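You operate a simulated robot arm through the tools that you are given. There is no shell and no other tool.

The job below is to be done with a simulated two-armed robot. You get a single attempt, and the scene is never put back.

Task
Blend at MID to a light froth, switch off, dial to OFF, lid off.
Fine: lay the lid on the bench.
Where things are to end (x, y in the base frame): jar lid within 60 mm of [630, 280].

Only the result counts: the job must be done as asked and must still hold three seconds after the hand-in. Knocking over, shifting, dropping, spilling or breaking anything else fails it. Lids that push on must go on centred and level and be pressed home; caps that screw on are set level and turned clockwise until they are tight.

Robot
Two 7-joint arms with fingered hands on one trunk that stands fixed in place. Base frame: the origin is at the foot of the trunk, x ahead of it, y to its left, z up; the work surface is at about z = 850. Lengths are in mm, angles in rad, forces in N, time in s.
The left shoulder is at [60, 138, 897], the right one opposite. With the tool pointing down near the work surface each hand reaches from about 400 to 920 mm from the base axis, measured 20 degrees to its own side. Payload 4 kg a hand.
The tool frame of a hand sits at the grasp point between the pads (the TCP): z along the fingers, y along the line on which they close. The tips reach 36 mm beyond it. The gripper opens to 120 mm; its body begins 42 mm behind the TCP. The gripper is a hand of 5 fingers: y runs from the thumb to the fingers, the wrist lies at [-15, -109, -200] in the tool frame, and closing takes about 1.5 s.
Orientation is told as [roll, pitch, yaw] about the base's x, y, z axes, in that order, counted from this pose: with the fingers straight down and the wrist toward the robot, the tool's x, y and z point along [0, 1, 0], [1, 0, 0] and [0, 0, -1] of the base frame.

Tools
- The arms move only by the tool arm_command. It takes "left_plan", "right_plan" or both (then of equal length, played together; a hand with none holds still); each is a list of rows, each a list of 2 entries, a list of its own where there are three numbers: the shift along the base's x, y, z in mm, then the turn, a rotation vector about the base's x, y, z in rad. In form: [[[tx, ty, tz], [rx, ry, rz]], ...]. A call has 1 to 20 rows; each row is the pose to reach, as a shift and turn from the pose commanded when the call began. "left_jaw" and "right_jaw" are, for a hand that has rows, the gripper command, from -1 (fully open) to 1 (shut), values between in proportion, set as the call begins (left out, the last holds). Rows are played at 5 a second. More than 50 mm and 0.15 rad between two rows, or a gripper value outside its range, and nothing of the call is played. Where a pose cannot be reached the arm comes as near as it can. A force on the tool above 40 N (or 10 N above the force at the start of the call, whichever is more), or a blocked arm, ends the call early, and 0.2 s more pass. The fingers move at their own pace (about 153 mm/s each) and stop on an object; they squeeze with about 29 N. The grip force told is the motor's: it shows also when the fingers shut on nothing. Time passes only in rows, and 0.2 s behind the last, so rows that repeat a pose let the fingers close. The reply holds the time, the measured pose of the TCP, the force on the tool along the base axes, the opening and the grip force, in the units named above and with some noise, with the torque about the TCP (base axes, N m) and any sound that the robot's microphone picked up.
- Cameras (640 x 400 px; columns grow to the right, rows downward): "scene" is now at [50.8, 15.4, 1526.2]; the picture's right is [0.21, -0.98, 0.00], its down [-0.67, -0.14, -0.73] and it looks along [0.71, 0.15, -0.69] (base axes); focal length 327 px, centre (320, 200). "left" rides on the left gripper at [-69, -79, -131] in its tool frame; the picture's right is [-0.79, -0.29, 0.55], its down [0.55, -0.74, 0.40] and it looks along [0.29, 0.61, 0.74] (tool axes); focal length 222 px, centre (320, 200). "right" rides on the right gripper at [69, -79, -131] in its tool frame; the picture's right is [-0.79, 0.29, -0.55], its down [-0.55, -0.74, 0.40] and it looks along [-0.29, 0.61, 0.74] (tool axes); focal length 222 px, centre (320, 200). There is no depth. A picture from a camera that has moved, and an enlarged one, comes with that camera's place and axes in the base frame and with its lens.
- grab_frame(camera): a new picture of that camera. The clock stands still meanwhile.
- slide_trunk(by): slides the trunk up (or, below 0, down) by that many mm; the arms and the scene camera ride with it, the base frame stays. It gives what a move gives, with no picture.
- hand_shape(shape, hand): the hand has 5 fingers and takes this shape, open, in about a second: jaw (thumb against the fingers, like two jaws); tri (thumb and two fingers); tip (a fingertip pinch); poke (one finger out to press); point (the index stretched); flat (the hand flat); cup (the hand cupped); fist (a fist). The gripper value then closes the fingers along that shape, each until it touches; the sizes above hold for jaw. It gives what a move gives, with no picture.
- pan_tilt(pan, tilt): turns the head with the scene camera to pan (to the left, within 1.501 rad either way) and tilt (down, from -0.506 to 1.204), counted from straight ahead of the robot. It gives what a move gives.
- inspect(camera, box): a new picture of the part [left, top, right, bottom] of that camera's present view, enlarged. The clock stands still meanwhile.
- sign_off(): hands the job in; it is judged then, once.

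Places have to be worked out from the pictures, the camera data and where the tool is seen. Open the grippers and draw the arms clear of the work before you hand the job in, unless the task says otherwise.

The tools are called after "Emit:" as name(argument=value, ...) on one line, values as JSON. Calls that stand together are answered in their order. arm_command: Moves the arms, as the interface text tells. Its arguments: {"type":"object","properties":{"left_plan":{"type":"array","items":{"type":"array"}},"left_jaw":{"type":"number"},"right_plan":{"type":"array","items":{"type":"array"}},"right_jaw":{"type":"number"}},"required":[]} The other tools are called the same way: slide_trunk (by) moves the trunk up or down; hand_shape (shape, hand) gives the hand a shape; pan_tilt (pan, tilt) turns the head that bears the scene camera; grab_frame (camera) takes a picture; inspect (camera, box) takes an enlarged picture of a part of a camera's view; sign_off () hands the job in.

At the start:

```text
time_s: 0.0
left_tool_pos: [455.5, 297.5, 1251.3]
left_tool_rot: [0.0, -0.001, 0.001]
left_force: [0.2, 0.1, 0.0]
left_moment: [0.02, -0.01, -0.01]
left_grip_width: 119.7
left_gripper_force: 0.1
left_shape: jaw
right_tool_pos: [561.9, -223.3, 1243.6]
right_tool_rot: [0.0, 0.0, 0.002]
right_force: [-0.3, 1.0, 0.2]
right_moment: [0.02, 0.03, -0.01]
right_grip_width: 119.7
right_gripper_force: 0.1
right_shape: jaw
trunk travel left (down, up): [-475.0, 115.0]
head pan, tilt (commanded): [0.211, 0.754]
```

scene: 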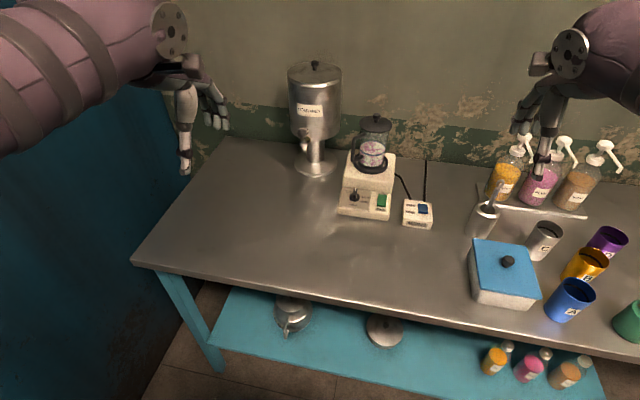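
right: 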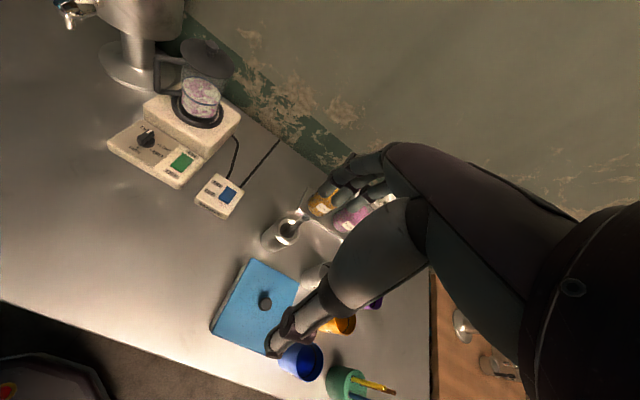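
left: 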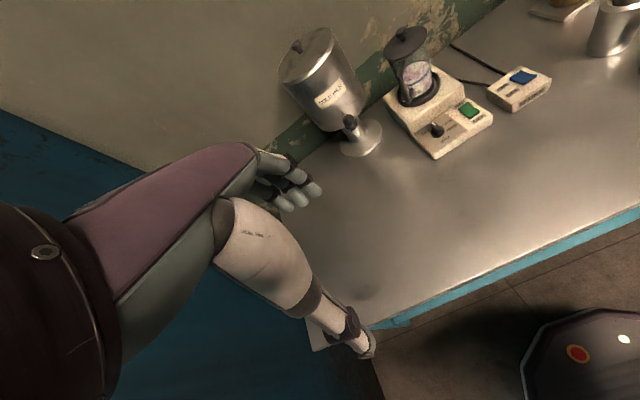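

I start with close looks at the blender, its dial and switches, and the wall switch box.

Emit:
inspect(camera="scene", box=[320, 100, 450, 240])

Emit:
inspect(camera="right", box=[90, 20, 290, 230])

Emit:
inspect(camera="left", box=[360, 10, 560, 170])

```text
2.86 times, centred on (385, 170) of scene
camera zoom: at [50.8, 15.4, 1526.2], right [0.21, -0.98, 0.0], down [-0.67, -0.14, -0.73], along [0.71, 0.15, -0.69], focal length 934 px, centre (134, 286)
```

zoom: 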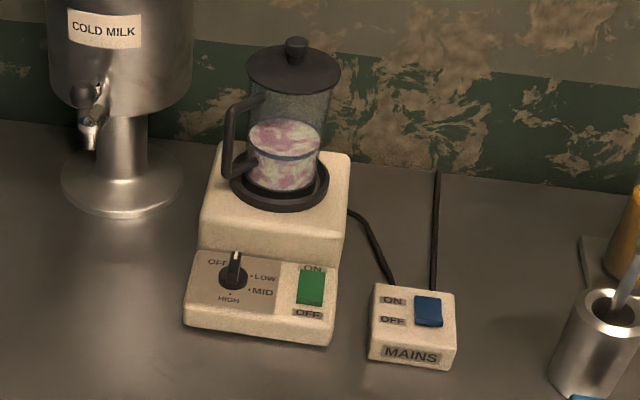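

```text
1.90 times, centred on (190, 125) of right
camera zoom: at [482.3, -154.0, 1374.9], right [0.29, -0.78, 0.55], down [-0.73, -0.55, -0.4], along [0.61, -0.29, -0.74], focal length 423 px, centre (568, 343)
```

zoom: 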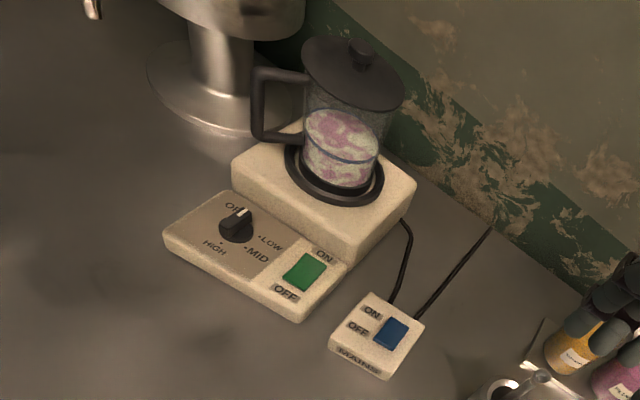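

```text
2.50 times, centred on (460, 90) of left
camera zoom: at [376.9, 227.7, 1382.6], right [-0.29, -0.79, -0.55], down [-0.74, 0.55, -0.4], along [0.61, 0.29, -0.74], focal length 555 px, centre (-30, 475)
```

zoom: 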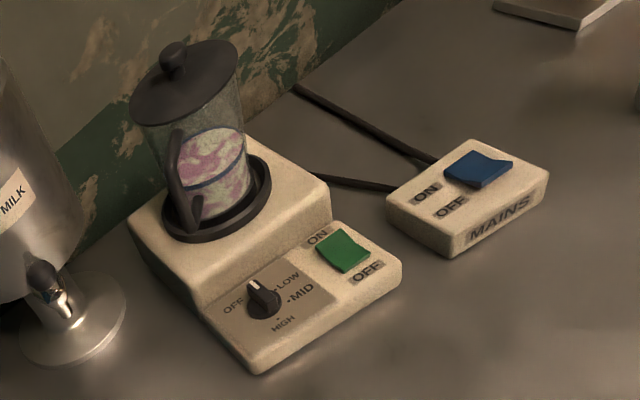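

The dial is at about [747, 62, 890] and the lid knob at about [871, 34, 1082], from triangulating the three views. I need to know the state of the two switches and the dial pointer, so I move the left hand to bring its camera closer.

Emit:
arm_command(left_plan=[[[20, -30, -22], [0, 0, 0]], [[41, -62, -44], [0, 0, 0]], [[62, -93, -67], [0, 0, 0]], [[82, -123, -89], [0, 0, 0]], [[103, -154, -111], [0, 0, 0]], [[123, -185, -133], [0, 0, 0]], [[144, -216, -156], [0, 0, 0]], [[164, -246, -178], [0, 0, 0]], [[185, -277, -200], [0, 0, 0]], [[185, -277, -200], [0, 0, 0]]])

```text
time_s: 2.2
left_tool_pos: [640.7, 19.1, 1051.2]
left_tool_rot: [-0.001, -0.003, 0.0]
left_force: [-0.6, 0.7, -0.3]
left_moment: [-0.03, 0.0, -0.02]
left_grip_width: 120.0
left_gripper_force: 0.1
left_shape: jaw
right_tool_pos: [562.5, -222.4, 1244.4]
right_tool_rot: [0.002, 0.0, 0.001]
right_force: [-0.5, 0.3, -0.2]
right_moment: [-0.02, -0.01, 0.02]
right_grip_width: 119.8
right_gripper_force: 0.1
right_shape: jaw
trunk travel left (down, up): [-475.0, 115.0]
head pan, tilt (commanded): [0.211, 0.754]
```

The left hand is now at [641, 19, 1051]; I take its camera picture of the blender panel and mains box.

Emit:
grab_frame(camera="left")

Emit:
grab_frame(camera="right")

```text
taken
camera left: at [562.2, -50.2, 1181.8], right [-0.29, -0.79, -0.55], down [-0.74, 0.55, -0.4], along [0.61, 0.29, -0.74], focal length 222 px, centre (320, 200)
```

left: 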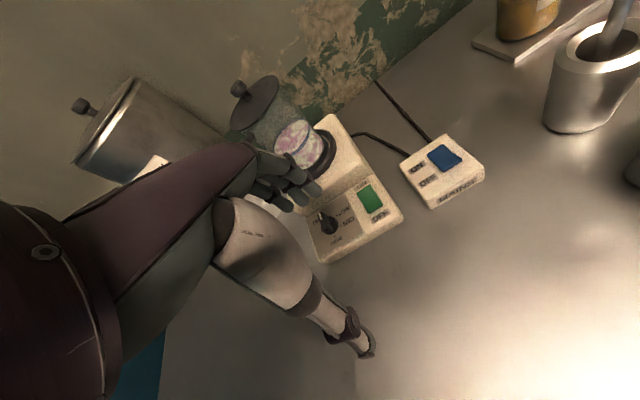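

```text
taken
camera right: at [481.8, -153.5, 1375.1], right [0.29, -0.78, 0.55], down [-0.73, -0.55, -0.4], along [0.61, -0.29, -0.74], focal length 222 px, centre (320, 200)
```

right: 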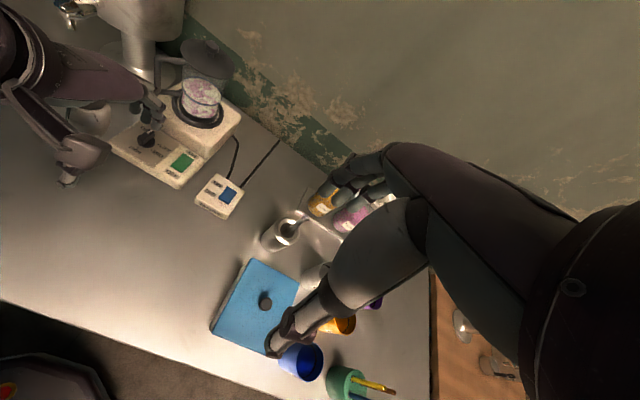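

Emit:
inspect(camera="left", box=[290, 160, 410, 270])

Emit:
inspect(camera="left", box=[390, 120, 500, 220])

```text
3.64 times, centred on (350, 215) of left
camera zoom: at [562.2, -50.2, 1181.8], right [-0.29, -0.79, -0.55], down [-0.74, 0.55, -0.4], along [0.61, 0.29, -0.74], focal length 808 px, centre (211, 146)
```

zoom: 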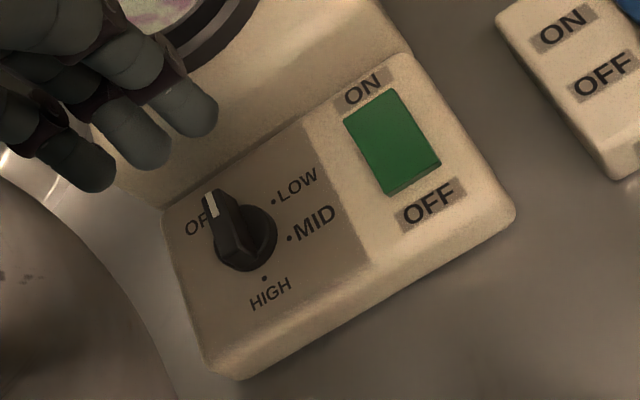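

```text
4.00 times, centred on (445, 170) of left
camera zoom: at [562.2, -50.2, 1181.8], right [-0.29, -0.79, -0.55], down [-0.74, 0.55, -0.4], along [0.61, 0.29, -0.74], focal length 888 px, centre (-180, 320)
```

zoom: 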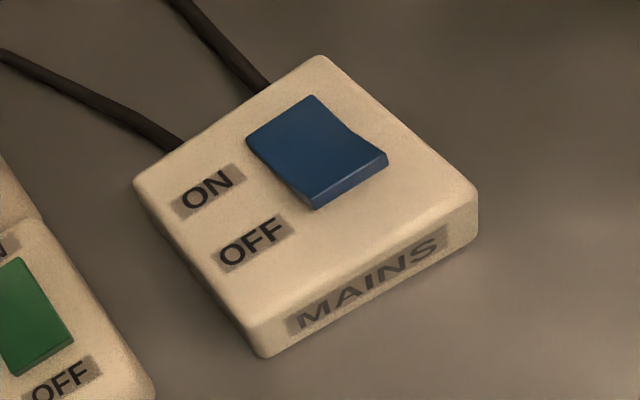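

The mains rocker seems pressed at its ON end (the near OFF end stands up), and the dial pointer is at OFF. I zoom further on the green rocker, the mains rocker and the dial to be sure.

Emit:
inspect(camera="scene", box=[340, 180, 400, 220])

Emit:
inspect(camera="scene", box=[395, 190, 443, 230])

Emit:
inspect(camera="right", box=[130, 120, 210, 190])

Emit:
inspect(camera="left", box=[340, 170, 400, 230])

```text
10.00 times, centred on (370, 200) of scene
camera zoom: at [50.4, 15.7, 1526.2], right [0.21, -0.98, 0.0], down [-0.67, -0.14, -0.73], along [0.71, 0.15, -0.69], focal length 3268 px, centre (-180, 200)
```

zoom: 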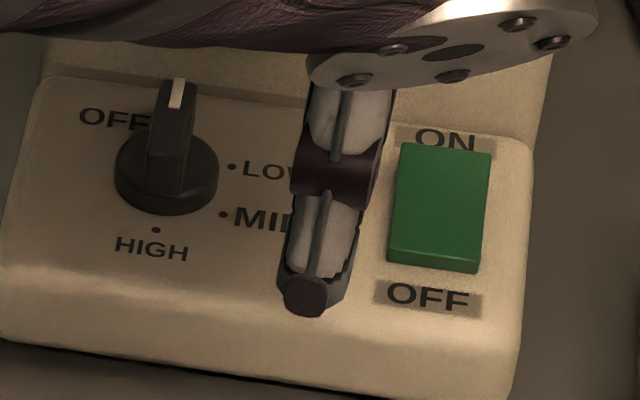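

```text
10.00 times, centred on (419, 210) of scene
camera zoom: at [50.4, 15.7, 1526.2], right [0.21, -0.98, 0.0], down [-0.67, -0.14, -0.73], along [0.71, 0.15, -0.69], focal length 3268 px, centre (-670, 100)
```

zoom: 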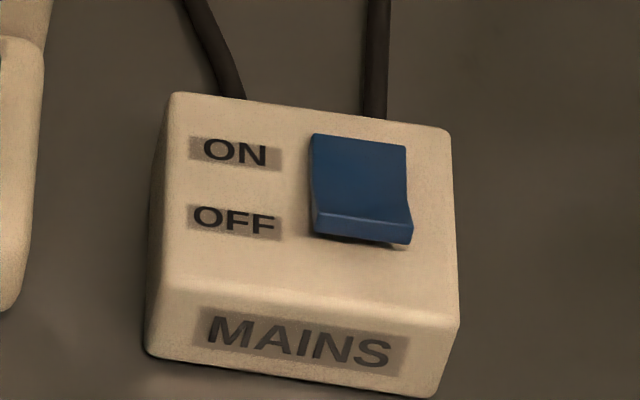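

```text
5.71 times, centred on (170, 155) of right
camera zoom: at [481.8, -153.5, 1375.1], right [0.29, -0.78, 0.55], down [-0.73, -0.55, -0.4], along [0.61, -0.29, -0.74], focal length 1269 px, centre (1177, 457)
```

zoom: 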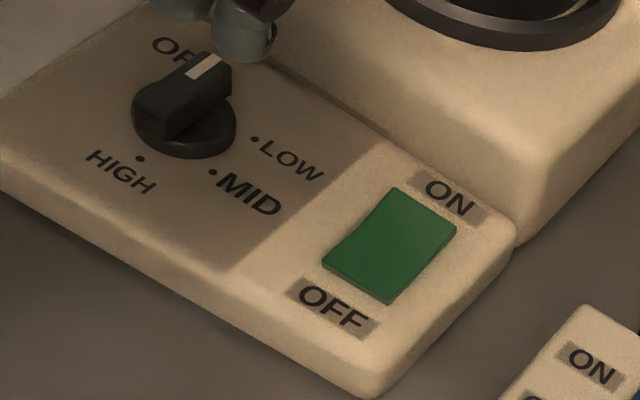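

```text
6.67 times, centred on (370, 200) of left
camera zoom: at [562.2, -50.2, 1181.8], right [-0.29, -0.79, -0.55], down [-0.74, 0.55, -0.4], along [0.61, 0.29, -0.74], focal length 1481 px, centre (-13, 200)
```

zoom: 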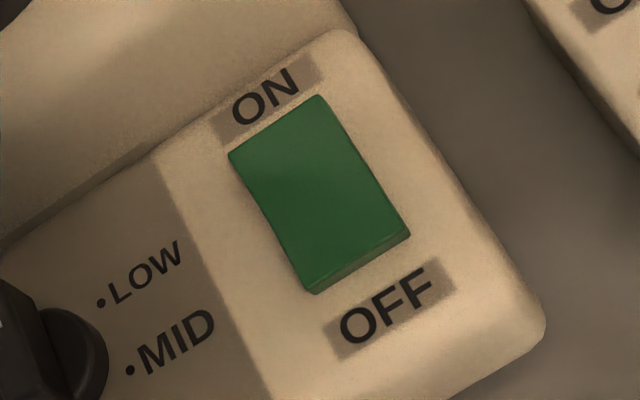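

The mains' near end stands clearly proud while the green rocker's near end is lower, suggesting mains ON and blender switch OFF. I pull the left hand back and tilt it to get a flat-angle look that also shows the heights.

Emit:
arm_command(left_plan=[[[-20, -10, -20], [0, -0.12, 0]], [[-40, -20, -40], [0, -0.25, 0]], [[-60, -30, -65], [0, -0.38, 0]], [[-80, -40, -90], [0, -0.5, 0]], [[-80, -40, -90], [0, -0.5, 0]]])

Emit:
grab_frame(camera="left")

```text
time_s: 3.4
left_tool_pos: [559.9, -19.7, 961.5]
left_tool_rot: [-0.002, -0.501, 0.001]
left_force: [0.0, 1.8, 0.0]
left_moment: [-0.01, -0.01, 0.0]
left_grip_width: 120.0
left_gripper_force: 0.2
left_shape: jaw
right_tool_pos: [561.7, -222.8, 1244.1]
right_tool_rot: [0.0, -0.001, 0.003]
right_force: [0.0, 0.9, 0.3]
right_moment: [0.0, 0.02, 0.02]
right_grip_width: 119.8
right_gripper_force: 0.1
right_shape: jaw
trunk travel left (down, up): [-475.0, 115.0]
head pan, tilt (commanded): [0.211, 0.754]
```

```text
taken
camera left: at [428.9, -89.8, 1038.4], right [0.01, -0.79, -0.62], down [-0.45, 0.55, -0.7], along [0.89, 0.29, -0.35], focal length 222 px, centre (320, 200)
```

left: 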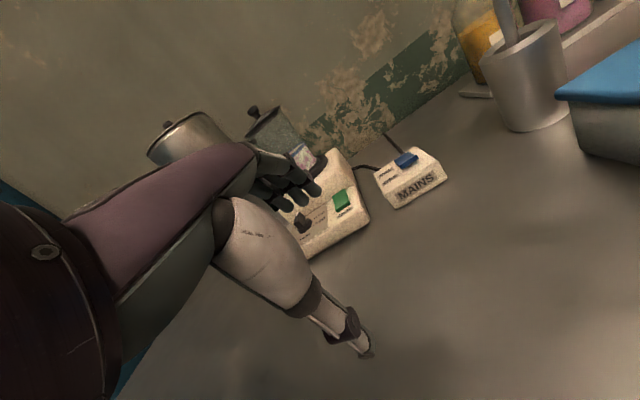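

Emit:
inspect(camera="left", box=[315, 170, 375, 230])

Emit:
inspect(camera="left", box=[370, 140, 450, 210])

Emit:
inspect(camera="scene", box=[335, 105, 445, 235])

```text
6.67 times, centred on (345, 200) of left
camera zoom: at [428.9, -89.8, 1038.4], right [0.01, -0.79, -0.62], down [-0.45, 0.55, -0.7], along [0.89, 0.29, -0.35], focal length 1481 px, centre (153, 200)
```

zoom: 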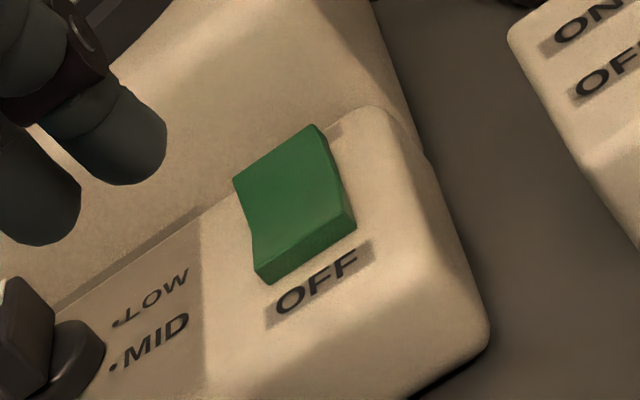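

```text
5.71 times, centred on (410, 175) of left
camera zoom: at [428.9, -89.8, 1038.4], right [0.01, -0.79, -0.62], down [-0.45, 0.55, -0.7], along [0.89, 0.29, -0.35], focal length 1269 px, centre (-194, 343)
```

zoom: 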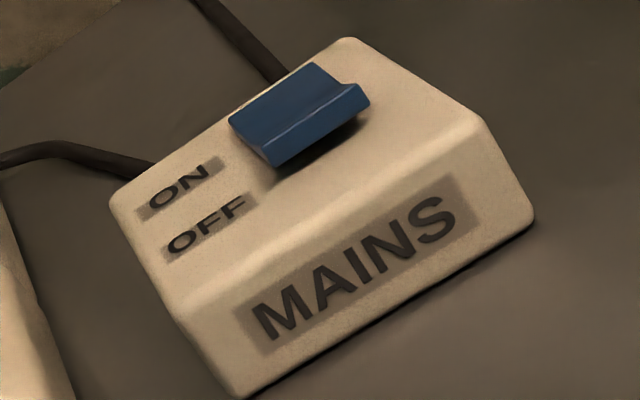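

```text
3.08 times, centred on (390, 170) of scene
camera zoom: at [50.7, 15.4, 1526.2], right [0.21, -0.98, 0.0], down [-0.67, -0.14, -0.73], along [0.71, 0.15, -0.69], focal length 1006 px, centre (105, 292)
```

zoom: 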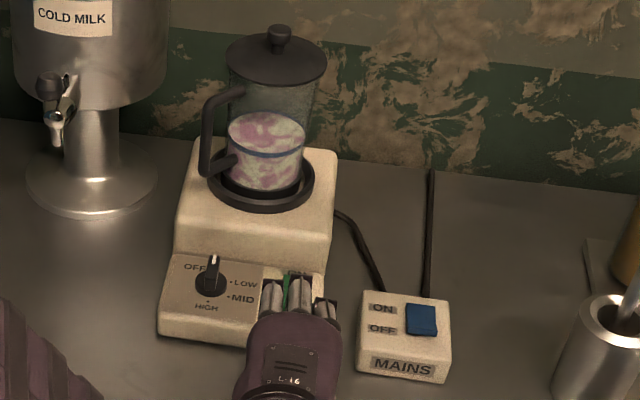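

The flat view settles it: green rocker's ON end is up (switch OFF), mains is pressed ON, dial at OFF. Next I bring the left hand upright again at a clear spot and try the fingertip pinch shape, to see its geometry.

Emit:
arm_command(left_plan=[[[10, 20, 30], [0, 0.12, 0]], [[20, 40, 60], [0, 0.25, 0]], [[30, 60, 90], [0, 0.38, 0]], [[40, 90, 110], [0, 0.5, 0]], [[40, 100, 120], [0, 0.5, 0]]])

Emit:
hand_shape(shape="tip", hand="left")

Emit:
grab_frame(camera="left")

Emit:
grab_frame(camera="scene")

Emit:
grab_frame(camera="right")

```text
time_s: 4.6
left_tool_pos: [601.2, 78.9, 1083.2]
left_tool_rot: [0.0, -0.002, 0.0]
left_force: [0.1, -0.3, 0.5]
left_moment: [0.0, -0.01, -0.01]
left_grip_width: 119.9
left_gripper_force: 0.1
left_shape: jaw
right_tool_pos: [561.3, -222.1, 1243.2]
right_tool_rot: [0.0, -0.001, 0.001]
right_force: [-0.4, 0.8, -1.0]
right_moment: [-0.04, -0.01, -0.02]
right_grip_width: 119.8
right_gripper_force: 0.1
right_shape: jaw
trunk travel left (down, up): [-475.0, 115.0]
head pan, tilt (commanded): [0.211, 0.754]
```

```text
time_s: 5.5
left_tool_pos: [600.5, 80.0, 1083.0]
left_tool_rot: [0.001, 0.001, 0.0]
left_force: [1.0, -0.3, -0.5]
left_moment: [-0.02, 0.01, -0.01]
left_grip_width: 119.8
left_gripper_force: 0.0
left_shape: tip
right_tool_pos: [563.1, -222.8, 1243.9]
right_tool_rot: [0.0, 0.0, 0.0]
right_force: [-0.1, 0.0, 0.0]
right_moment: [0.0, 0.0, 0.01]
right_grip_width: 119.9
right_gripper_force: 0.0
right_shape: jaw
trunk travel left (down, up): [-475.0, 115.0]
head pan, tilt (commanded): [0.211, 0.754]
```

```text
taken
camera left: at [522.5, 10.3, 1212.4], right [-0.29, -0.79, -0.55], down [-0.74, 0.55, -0.4], along [0.61, 0.29, -0.74], focal length 222 px, centre (320, 200)
```

left: 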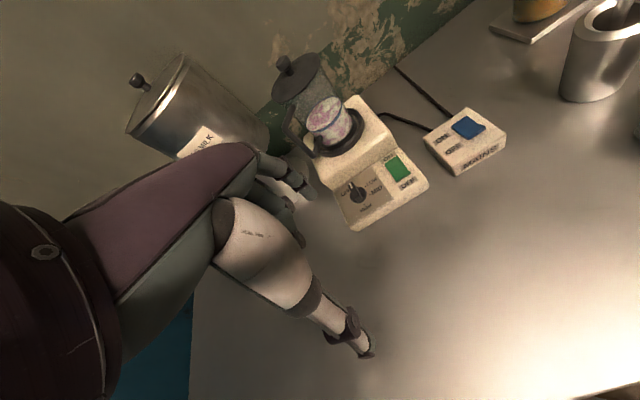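

```text
taken
camera scene: at [50.9, 15.3, 1526.2], right [0.21, -0.98, 0.0], down [-0.67, -0.14, -0.73], along [0.71, 0.15, -0.69], focal length 327 px, centre (320, 200)
```

scene: 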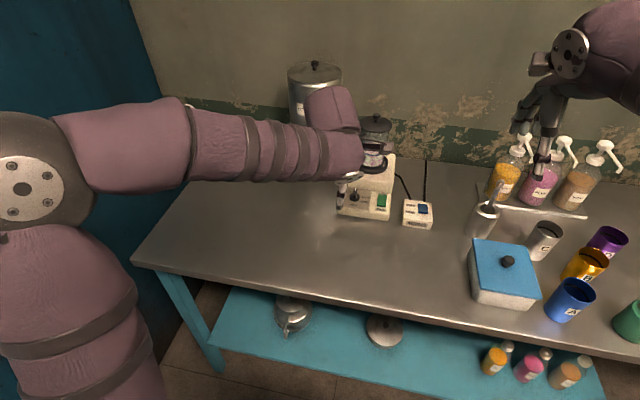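

```text
taken
camera right: at [482.4, -154.0, 1374.9], right [0.29, -0.78, 0.55], down [-0.73, -0.55, -0.4], along [0.61, -0.29, -0.74], focal length 222 px, centre (320, 200)
```

right: 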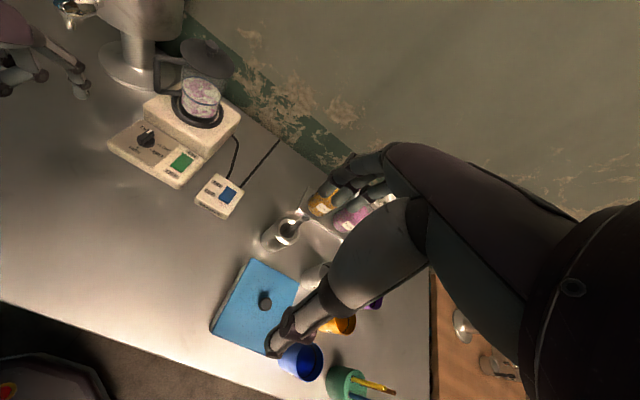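

I zoom on the left hand from the right camera and its own camera to see which fingers stand out in this shape.

Emit:
inspect(camera="right", box=[0, 0, 120, 110])

Emit:
inspect(camera="left", box=[200, 130, 400, 370])

```text
3.64 times, centred on (60, 55) of right
camera zoom: at [482.4, -154.0, 1374.9], right [0.29, -0.78, 0.55], down [-0.73, -0.55, -0.4], along [0.61, -0.29, -0.74], focal length 808 px, centre (1266, 727)
```

zoom: 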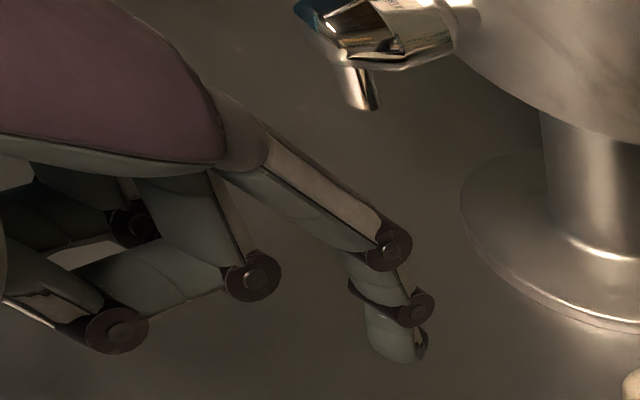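

```text
1.67 times, centred on (300, 250) of left
camera zoom: at [522.5, 10.3, 1212.4], right [-0.29, -0.79, -0.55], down [-0.74, 0.55, -0.4], along [0.61, 0.29, -0.74], focal length 370 px, centre (353, 117)
```

zoom: 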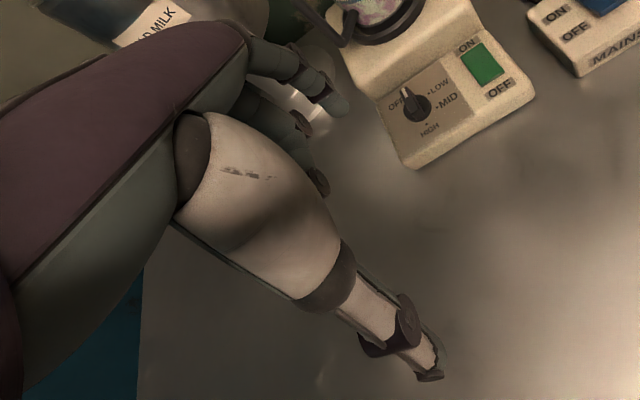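

In this shape the index and thumb stand out and the other fingers curl away. I close it in free air to see where the pinch meets relative to the TCP.

Emit:
arm_command(left_plan=[[[0, 0, 0], [0, 0, 0]], [[0, 0, 0], [0, 0, 0]], [[0, 0, 0], [0, 0, 0]], [[0, 0, 0], [0, 0, 0]], [[0, 0, 0], [0, 0, 0]], [[0, 0, 0], [0, 0, 0]], [[0, 0, 0], [0, 0, 0]]], left_jaw=1)

Emit:
inspect(camera="left", box=[200, 130, 400, 370])

Emit:
inspect(camera="right", box=[0, 0, 120, 110])

```text
time_s: 7.1
left_tool_pos: [600.2, 80.4, 1081.2]
left_tool_rot: [0.002, 0.0, -0.001]
left_force: [-0.4, 0.4, -0.2]
left_moment: [-0.03, 0.0, 0.0]
left_grip_width: 0.0
left_gripper_force: 28.8
left_shape: tip
right_tool_pos: [562.8, -223.8, 1243.8]
right_tool_rot: [-0.001, 0.0, 0.002]
right_force: [-0.3, 0.6, 0.2]
right_moment: [-0.02, 0.0, -0.03]
right_grip_width: 119.6
right_gripper_force: 0.0
right_shape: jaw
trunk travel left (down, up): [-475.0, 115.0]
head pan, tilt (commanded): [0.211, 0.754]
```

```text
1.67 times, centred on (300, 250) of left
camera zoom: at [522.5, 10.4, 1212.4], right [-0.29, -0.79, -0.55], down [-0.74, 0.55, -0.4], along [0.61, 0.29, -0.74], focal length 370 px, centre (353, 117)
```

zoom: 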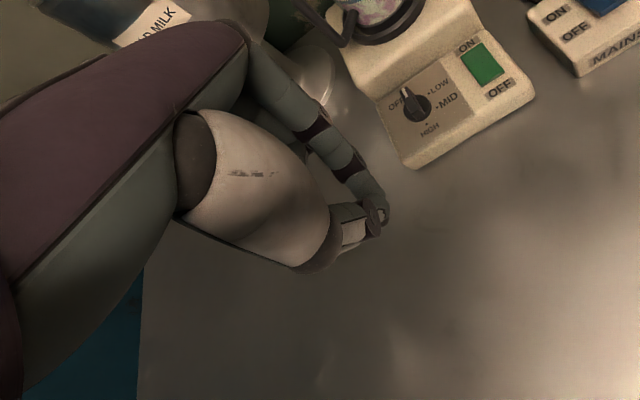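

```text
3.64 times, centred on (60, 55) of right
camera zoom: at [482.3, -154.0, 1374.9], right [0.29, -0.78, 0.55], down [-0.73, -0.55, -0.4], along [0.61, -0.29, -0.74], focal length 808 px, centre (1266, 727)
```

zoom: 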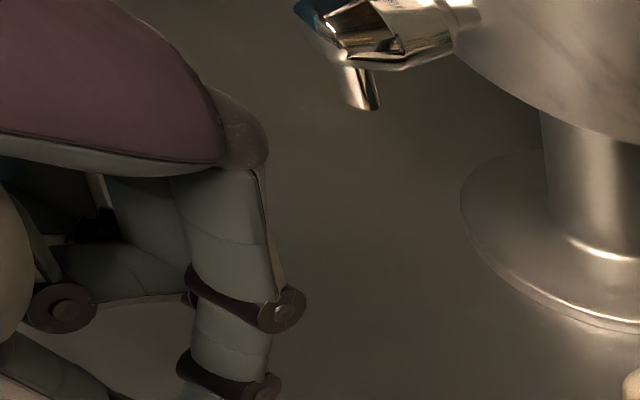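

The closed pinch appears slightly off the TCP line. I shift the left hand into better view of the right camera to triangulate the closed fingertip point.

Emit:
arm_command(left_plan=[[[5, -35, -10], [0, 0, 0]], [[10, -75, -20], [0, 0, 0]], [[10, -110, -30], [0, 0, 0]], [[10, -110, -30], [0, 0, 0]]])

Emit:
inspect(camera="right", box=[0, 0, 240, 200])

Emit:
inspect(camera="left", box=[280, 200, 360, 280])

Emit:
inspect(camera="scene", box=[300, 100, 460, 230])

```text
time_s: 8.1
left_tool_pos: [610.4, -30.7, 1050.9]
left_tool_rot: [0.0, -0.001, 0.001]
left_force: [-0.6, -0.3, 0.0]
left_moment: [0.0, 0.01, 0.0]
left_grip_width: 0.0
left_gripper_force: 29.1
left_shape: tip
right_tool_pos: [562.0, -222.6, 1243.3]
right_tool_rot: [0.001, 0.002, 0.002]
right_force: [0.2, -0.1, 0.3]
right_moment: [0.0, -0.01, -0.06]
right_grip_width: 119.4
right_gripper_force: 0.2
right_shape: jaw
trunk travel left (down, up): [-475.0, 115.0]
head pan, tilt (commanded): [0.211, 0.754]
```

```text
2.00 times, centred on (120, 100) of right
camera zoom: at [482.2, -153.5, 1375.0], right [0.29, -0.78, 0.55], down [-0.73, -0.55, -0.4], along [0.61, -0.29, -0.74], focal length 444 px, centre (720, 400)
```

zoom: 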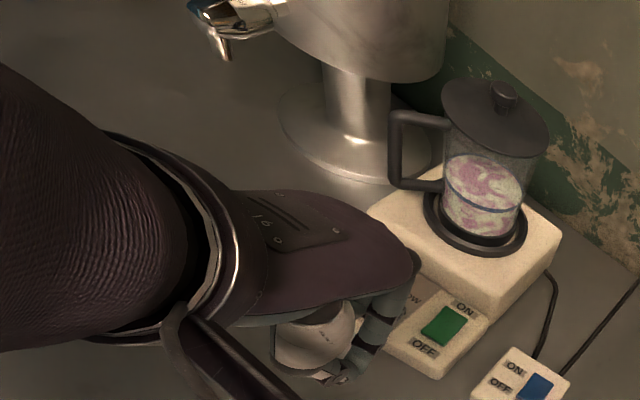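

```text
5.00 times, centred on (320, 240) of left
camera zoom: at [531.7, -99.4, 1182.8], right [-0.29, -0.79, -0.55], down [-0.74, 0.55, -0.4], along [0.61, 0.29, -0.74], focal length 1111 px, centre (320, 0)
```

zoom: 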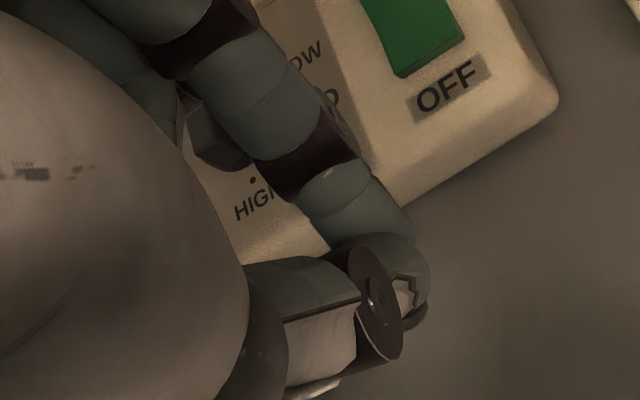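

```text
3.08 times, centred on (380, 165) of scene
camera zoom: at [50.8, 15.7, 1526.2], right [0.21, -0.98, 0.0], down [-0.67, -0.14, -0.73], along [0.71, 0.15, -0.69], focal length 1006 px, centre (135, 308)
```

zoom: 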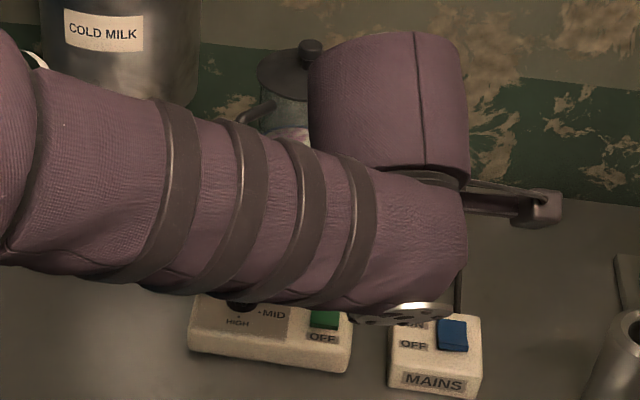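

The pinch point is about 23 mm beyond the TCP, near the tool axis. To turn the dial clockwise from OFF to MID I want to begin with the hand yawed about +90° and end near −25°; I test in free air, well above the panel, whether the left arm reaches that yaw.

Emit:
arm_command(left_plan=[[[5, 25, 5], [0, 0, 0.14]], [[10, 50, 10], [0, 0, 0.28]], [[15, 75, 20], [0, 0, 0.42]], [[20, 99, 30], [0, 0, 0.56]], [[30, 99, 30], [0, 0, 0.7]], [[40, 99, 30], [0, 0, 0.84]], [[50, 99, 30], [0, 0, 0.98]], [[60, 99, 30], [0, 0, 1.12]], [[70, 99, 30], [0, 0, 1.26]], [[80, 99, 30], [0, 0, 1.4]], [[90, 99, 30], [0, 0, 1.5]], [[90, 99, 30], [0, 0, 1.5]]], left_jaw=-1)

Emit:
grab_frame(camera="scene")

Emit:
grab_frame(camera="left")

Emit:
grab_frame(camera="right")

```text
time_s: 10.7
left_tool_pos: [701.0, 68.7, 1080.6]
left_tool_rot: [0.0, 0.0, 1.503]
left_force: [0.4, -0.3, 0.2]
left_moment: [-0.02, -0.02, 0.03]
left_grip_width: 119.7
left_gripper_force: 0.1
left_shape: tip
right_tool_pos: [562.2, -223.0, 1245.0]
right_tool_rot: [0.001, 0.0, 0.003]
right_force: [0.3, -0.3, 0.1]
right_moment: [0.0, 0.02, -0.02]
right_grip_width: 119.8
right_gripper_force: 0.2
right_shape: jaw
trunk travel left (down, up): [-475.0, 115.0]
head pan, tilt (commanded): [0.211, 0.754]
```

```text
taken
camera scene: at [50.6, 15.3, 1526.2], right [0.21, -0.98, 0.0], down [-0.67, -0.14, -0.73], along [0.71, 0.15, -0.69], focal length 327 px, centre (320, 200)
```

scene: 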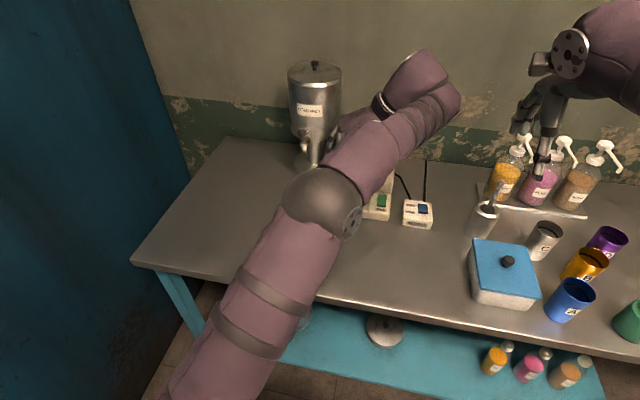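

```text
taken
camera left: at [764.7, -14.0, 1212.4], right [0.76, -0.34, -0.55], down [-0.6, -0.7, -0.4], along [-0.24, 0.63, -0.74], focal length 222 px, centre (320, 200)
```

left: 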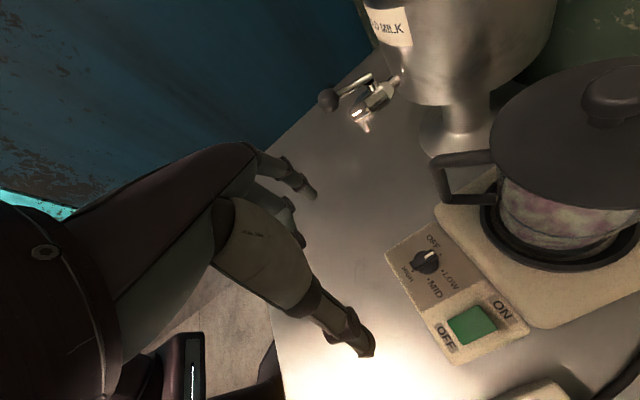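

```text
taken
camera right: at [482.0, -154.0, 1375.0], right [0.29, -0.78, 0.55], down [-0.73, -0.55, -0.4], along [0.61, -0.29, -0.74], focal length 222 px, centre (320, 200)
```

right: 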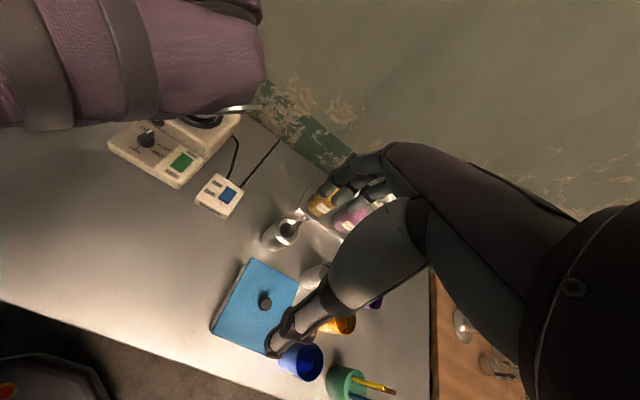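

The left arm reaches yaw +1.5 cleanly, and its camera now sees the dial from close above. I zoom on the dial and switch to fix positions and the pointer angle.

Emit:
inspect(camera="left", box=[380, 220, 480, 310])

Emit:
inspect(camera="left", box=[380, 220, 540, 370])

```text
4.44 times, centred on (430, 265) of left
camera zoom: at [764.7, -14.0, 1212.4], right [0.76, -0.34, -0.55], down [-0.6, -0.7, -0.4], along [-0.24, 0.63, -0.74], focal length 987 px, centre (-169, -89)
```

zoom: 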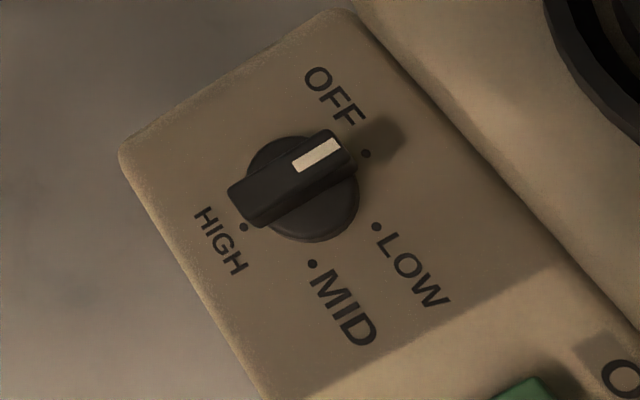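

```text
2.67 times, centred on (460, 295) of left
camera zoom: at [764.7, -14.0, 1212.4], right [0.76, -0.34, -0.55], down [-0.6, -0.7, -0.4], along [-0.24, 0.63, -0.74], focal length 592 px, centre (-53, -53)
```

zoom: 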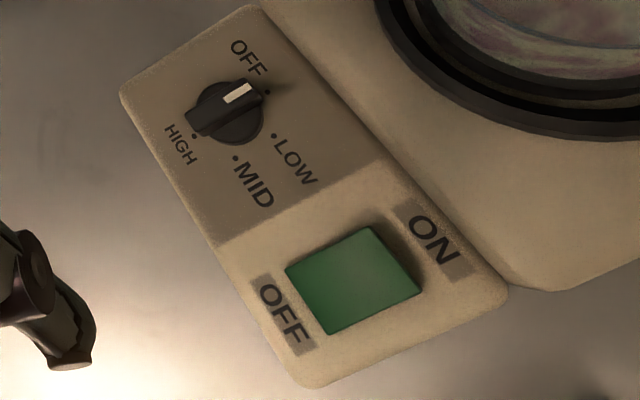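

The marks fit a circle centred at [751, 65], OFF at +x and each position 60° clockwise, so MID is 120° clockwise; knob top is about z 902. The jar handle may be close to the hand, so I look at it more closely from both hand cameras.

Emit:
inspect(camera="left", box=[420, 50, 640, 250])

Emit:
inspect(camera="left", box=[190, 120, 400, 370])

```text
2.00 times, centred on (530, 150) of left
camera zoom: at [764.7, -14.0, 1212.4], right [0.76, -0.34, -0.55], down [-0.6, -0.7, -0.4], along [-0.24, 0.63, -0.74], focal length 444 px, centre (-100, 300)
```

zoom: 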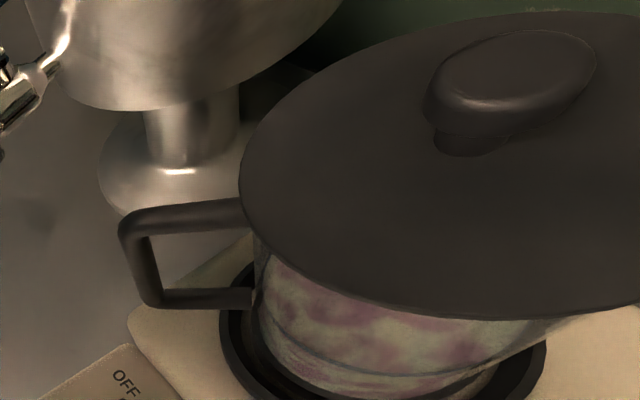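

```text
1.60 times, centred on (295, 245) of left
camera zoom: at [764.7, -14.0, 1212.4], right [0.76, -0.34, -0.55], down [-0.6, -0.7, -0.4], along [-0.24, 0.63, -0.74], focal length 355 px, centre (360, 128)
```

zoom: 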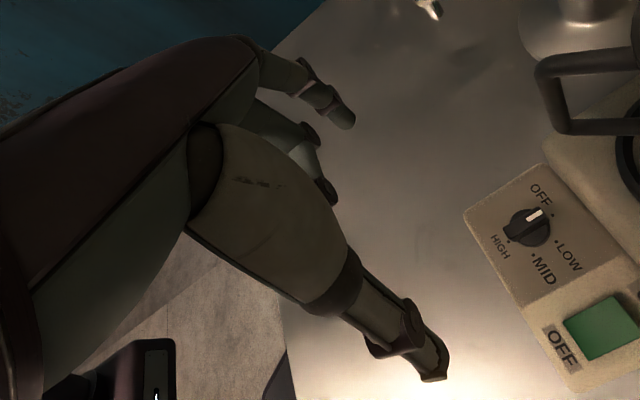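

The handle's outer bar stands at about [808, 85], z 970–1050, so a pinch rotated through 120° would bring the knuckles into it. A single finger leaning in from the robot's side is safer for both dial and switches, so I turn back to yaw 0, draw back, and take the poke shape.

Emit:
arm_command(left_plan=[[[-10, -3, 0], [0, 0, -0.14]], [[-20, -6, 0], [0, 0, -0.28]], [[-30, -9, 0], [0, 0, -0.42]], [[-40, -12, 0], [0, 0, -0.56]], [[-50, -15, 0], [0, 0, -0.7]], [[-60, -18, 0], [0, 0, -0.84]], [[-70, -21, 0], [0, 0, -0.98]], [[-80, -24, 0], [0, 0, -1.12]], [[-90, -27, 0], [0, 0, -1.26]], [[-100, -30, 0], [0, 0, -1.4]], [[-100, -30, 0], [0, 0, -1.5]], [[-100, -30, 0], [0, 0, -1.5]]])

Emit:
hand_shape(shape="poke", hand="left")

Emit:
grab_frame(camera="left")

Emit:
inspect(camera="right", box=[0, 0, 240, 200])

```text
time_s: 13.3
left_tool_pos: [601.0, 39.6, 1082.1]
left_tool_rot: [0.0, 0.0, -0.001]
left_force: [0.2, 0.5, -0.4]
left_moment: [0.01, 0.01, 0.0]
left_grip_width: 119.7
left_gripper_force: 0.1
left_shape: tip
right_tool_pos: [562.3, -221.9, 1244.6]
right_tool_rot: [0.001, 0.0, 0.001]
right_force: [0.0, 0.0, -0.2]
right_moment: [0.02, 0.0, 0.01]
right_grip_width: 119.9
right_gripper_force: 0.1
right_shape: jaw
trunk travel left (down, up): [-475.0, 115.0]
head pan, tilt (commanded): [0.211, 0.754]
```

```text
time_s: 14.2
left_tool_pos: [600.0, 39.1, 1080.7]
left_tool_rot: [-0.001, 0.0, -0.001]
left_force: [-0.7, -0.1, -0.7]
left_moment: [0.02, 0.01, 0.02]
left_grip_width: 0.0
left_gripper_force: 0.0
left_shape: poke
right_tool_pos: [564.1, -222.9, 1243.8]
right_tool_rot: [0.0, -0.002, 0.0]
right_force: [-0.3, -0.4, 0.1]
right_moment: [-0.02, -0.01, 0.01]
right_grip_width: 119.8
right_gripper_force: 0.1
right_shape: jaw
trunk travel left (down, up): [-475.0, 115.0]
head pan, tilt (commanded): [0.211, 0.754]
```

```text
taken
camera left: at [521.8, -30.2, 1212.4], right [-0.29, -0.79, -0.55], down [-0.74, 0.55, -0.4], along [0.61, 0.29, -0.74], focal length 222 px, centre (320, 200)
```

left: 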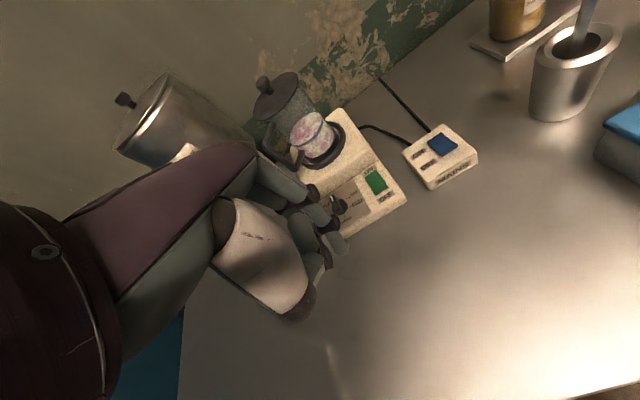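

```text
2.00 times, centred on (120, 100) of right
camera zoom: at [482.3, -154.0, 1374.9], right [0.29, -0.78, 0.55], down [-0.73, -0.55, -0.4], along [0.61, -0.29, -0.74], focal length 444 px, centre (720, 400)
```

zoom: 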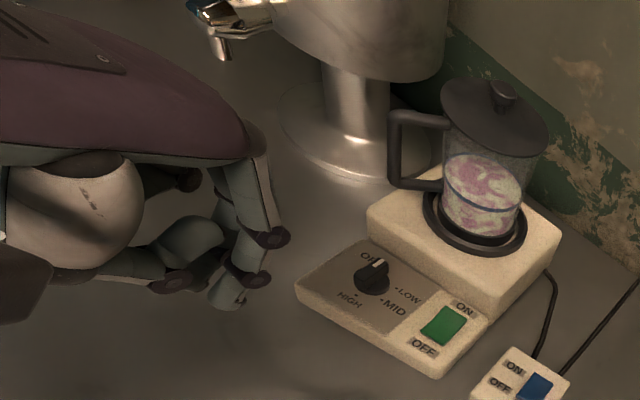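

The poke shape leaves the index out with the others folded. I zoom with the left camera to find the fingertip relative to the TCP.

Emit:
inspect(camera="left", box=[270, 170, 370, 290])

Emit:
inspect(camera="right", box=[50, 80, 160, 180])

```text
3.33 times, centred on (320, 230) of left
camera zoom: at [521.8, -30.2, 1212.4], right [-0.29, -0.79, -0.55], down [-0.74, 0.55, -0.4], along [0.61, 0.29, -0.74], focal length 740 px, centre (320, 100)
```

zoom: 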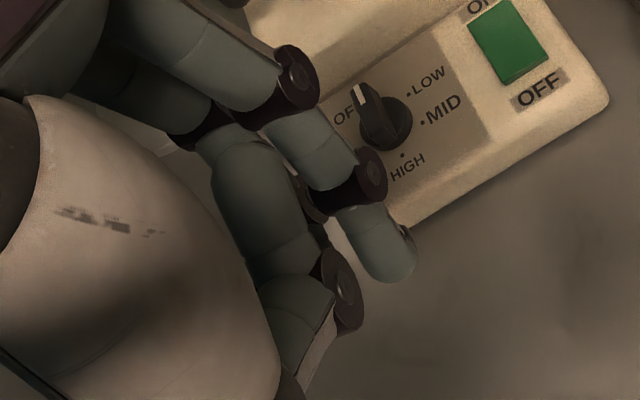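

```text
4.00 times, centred on (105, 130) of right
camera zoom: at [482.3, -154.0, 1374.9], right [0.29, -0.78, 0.55], down [-0.73, -0.55, -0.4], along [0.61, -0.29, -0.74], focal length 888 px, centre (1180, 480)
```

zoom: 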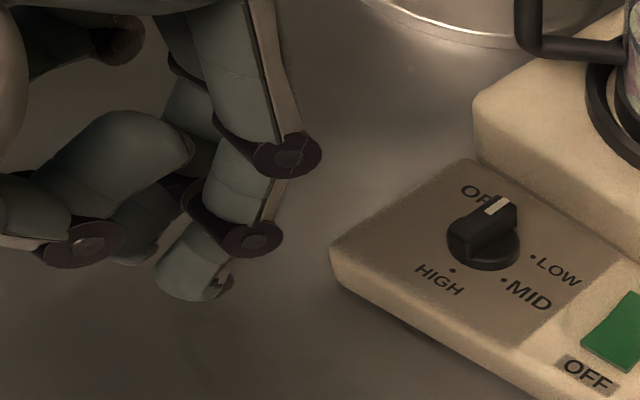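

The fingertip is about 58 mm beyond the TCP and the last joint slopes 30°, so a pitch of −0.52 makes the fingertip vertical with the knuckles toward the robot. I hover the fingertip above the left side of the dial pointer, at about [766, 79, 940].

Emit:
arm_command(left_plan=[[[20, 6, 0], [0, -0.1, 0]], [[45, 12, -5], [0, -0.2, 0]], [[70, 20, -20], [0, -0.3, 0]], [[95, 28, -50], [0, -0.4, 0]], [[120, 36, -80], [0, -0.52, 0]], [[131, 38, -95], [0, -0.52, 0]], [[131, 38, -95], [0, -0.52, 0]]])

Emit:
inspect(camera="left", box=[250, 150, 400, 300])

Emit:
inspect(camera="right", box=[80, 50, 240, 190])

Emit:
inspect(camera="scene", box=[310, 100, 450, 230])

```text
time_s: 15.8
left_tool_pos: [731.7, 76.8, 986.1]
left_tool_rot: [0.001, -0.521, 0.002]
left_force: [-0.3, -0.2, -1.1]
left_moment: [-0.03, -0.01, 0.0]
left_grip_width: 0.0
left_gripper_force: 0.1
left_shape: poke
right_tool_pos: [563.4, -223.2, 1243.7]
right_tool_rot: [0.0, -0.001, 0.002]
right_force: [0.4, 0.2, -0.9]
right_moment: [-0.01, 0.04, -0.03]
right_grip_width: 119.7
right_gripper_force: 0.1
right_shape: jaw
trunk travel left (down, up): [-475.0, 115.0]
head pan, tilt (commanded): [0.211, 0.754]
```

```text
2.67 times, centred on (325, 225) of left
camera zoom: at [598.2, 7.0, 1061.1], right [0.02, -0.79, -0.62], down [-0.44, 0.55, -0.71], along [0.9, 0.29, -0.33], focal length 592 px, centre (307, 133)
```

zoom: 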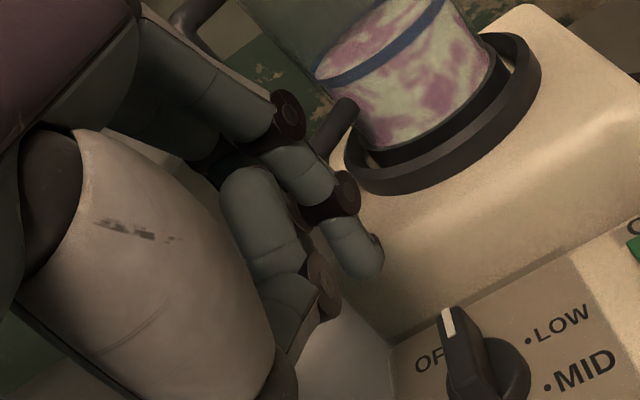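

```text
2.86 times, centred on (160, 120) of right
camera zoom: at [482.3, -153.9, 1374.9], right [0.29, -0.78, 0.55], down [-0.73, -0.55, -0.4], along [0.61, -0.29, -0.74], focal length 635 px, centre (777, 429)
```

zoom: 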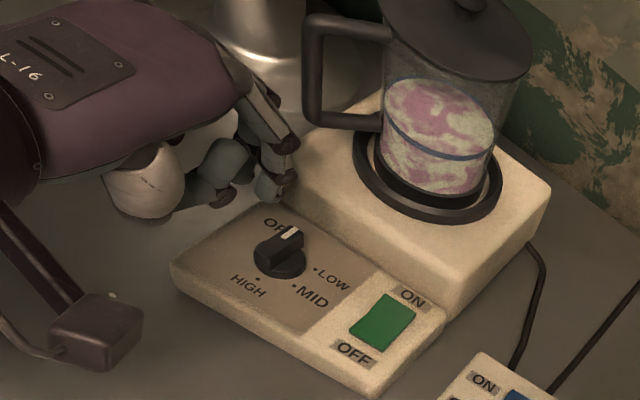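

```text
3.08 times, centred on (380, 165) of scene
camera zoom: at [50.8, 15.4, 1526.2], right [0.21, -0.98, 0.0], down [-0.67, -0.14, -0.73], along [0.71, 0.15, -0.69], focal length 1006 px, centre (135, 308)
```

zoom: 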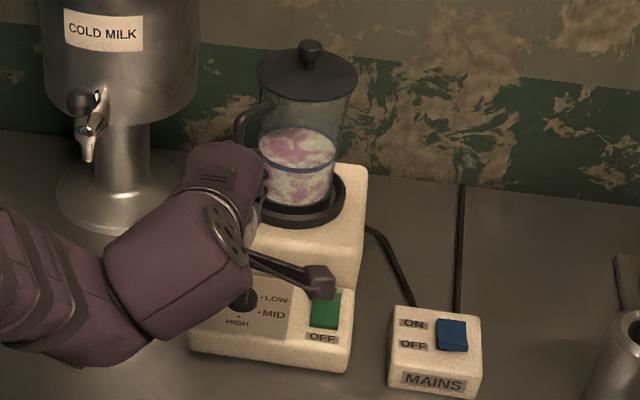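

The fingertip is estimated at about [760, 76, 942]. I lower it 28 mm, just above the knob's top height, and compare it with the knob in the same pictures.

Emit:
arm_command(left_plan=[[[0, 1, -14], [0, 0, 0]], [[2, 2, -28], [0, 0, 0]], [[2, 2, -28], [0, 0, 0]]])

Emit:
inspect(camera="left", box=[300, 200, 420, 320])

Emit:
inspect(camera="right", box=[110, 80, 190, 150])

```text
time_s: 16.6
left_tool_pos: [734.0, 78.3, 958.9]
left_tool_rot: [-0.001, -0.52, 0.0]
left_force: [-0.1, 1.1, 0.0]
left_moment: [-0.03, -0.01, 0.01]
left_grip_width: 0.0
left_gripper_force: 0.1
left_shape: poke
right_tool_pos: [563.0, -223.4, 1243.6]
right_tool_rot: [0.0, -0.002, 0.001]
right_force: [0.5, -0.2, -1.5]
right_moment: [0.01, -0.03, -0.01]
right_grip_width: 119.9
right_gripper_force: 0.1
right_shape: jaw
trunk travel left (down, up): [-475.0, 115.0]
head pan, tilt (commanded): [0.211, 0.754]
```

```text
3.33 times, centred on (360, 260) of left
camera zoom: at [600.4, 9.0, 1032.6], right [0.02, -0.78, -0.62], down [-0.44, 0.55, -0.71], along [0.9, 0.29, -0.33], focal length 740 px, centre (187, 0)
```

zoom: 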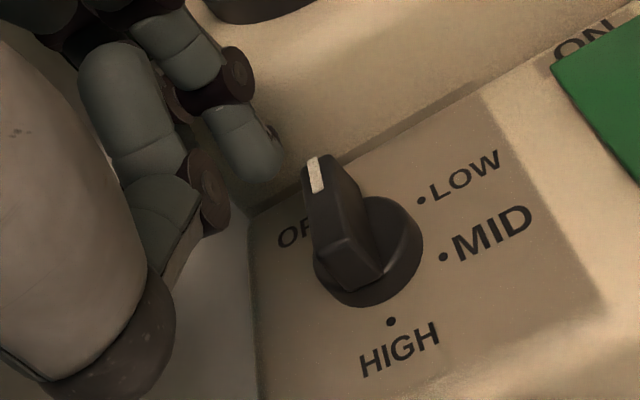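

```text
5.71 times, centred on (150, 115) of right
camera zoom: at [482.2, -154.0, 1374.9], right [0.29, -0.78, 0.55], down [-0.73, -0.55, -0.4], along [0.61, -0.29, -0.74], focal length 1269 px, centre (1291, 686)
```

zoom: 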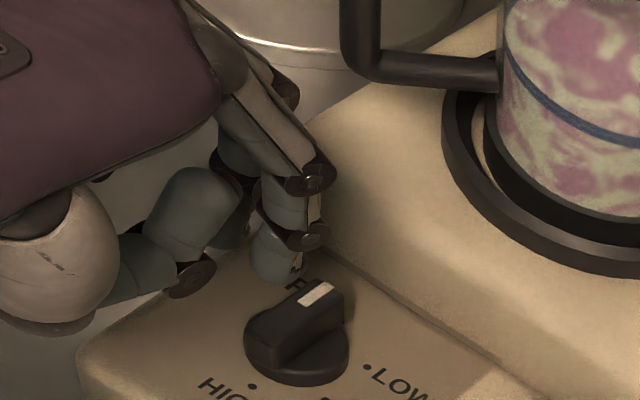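

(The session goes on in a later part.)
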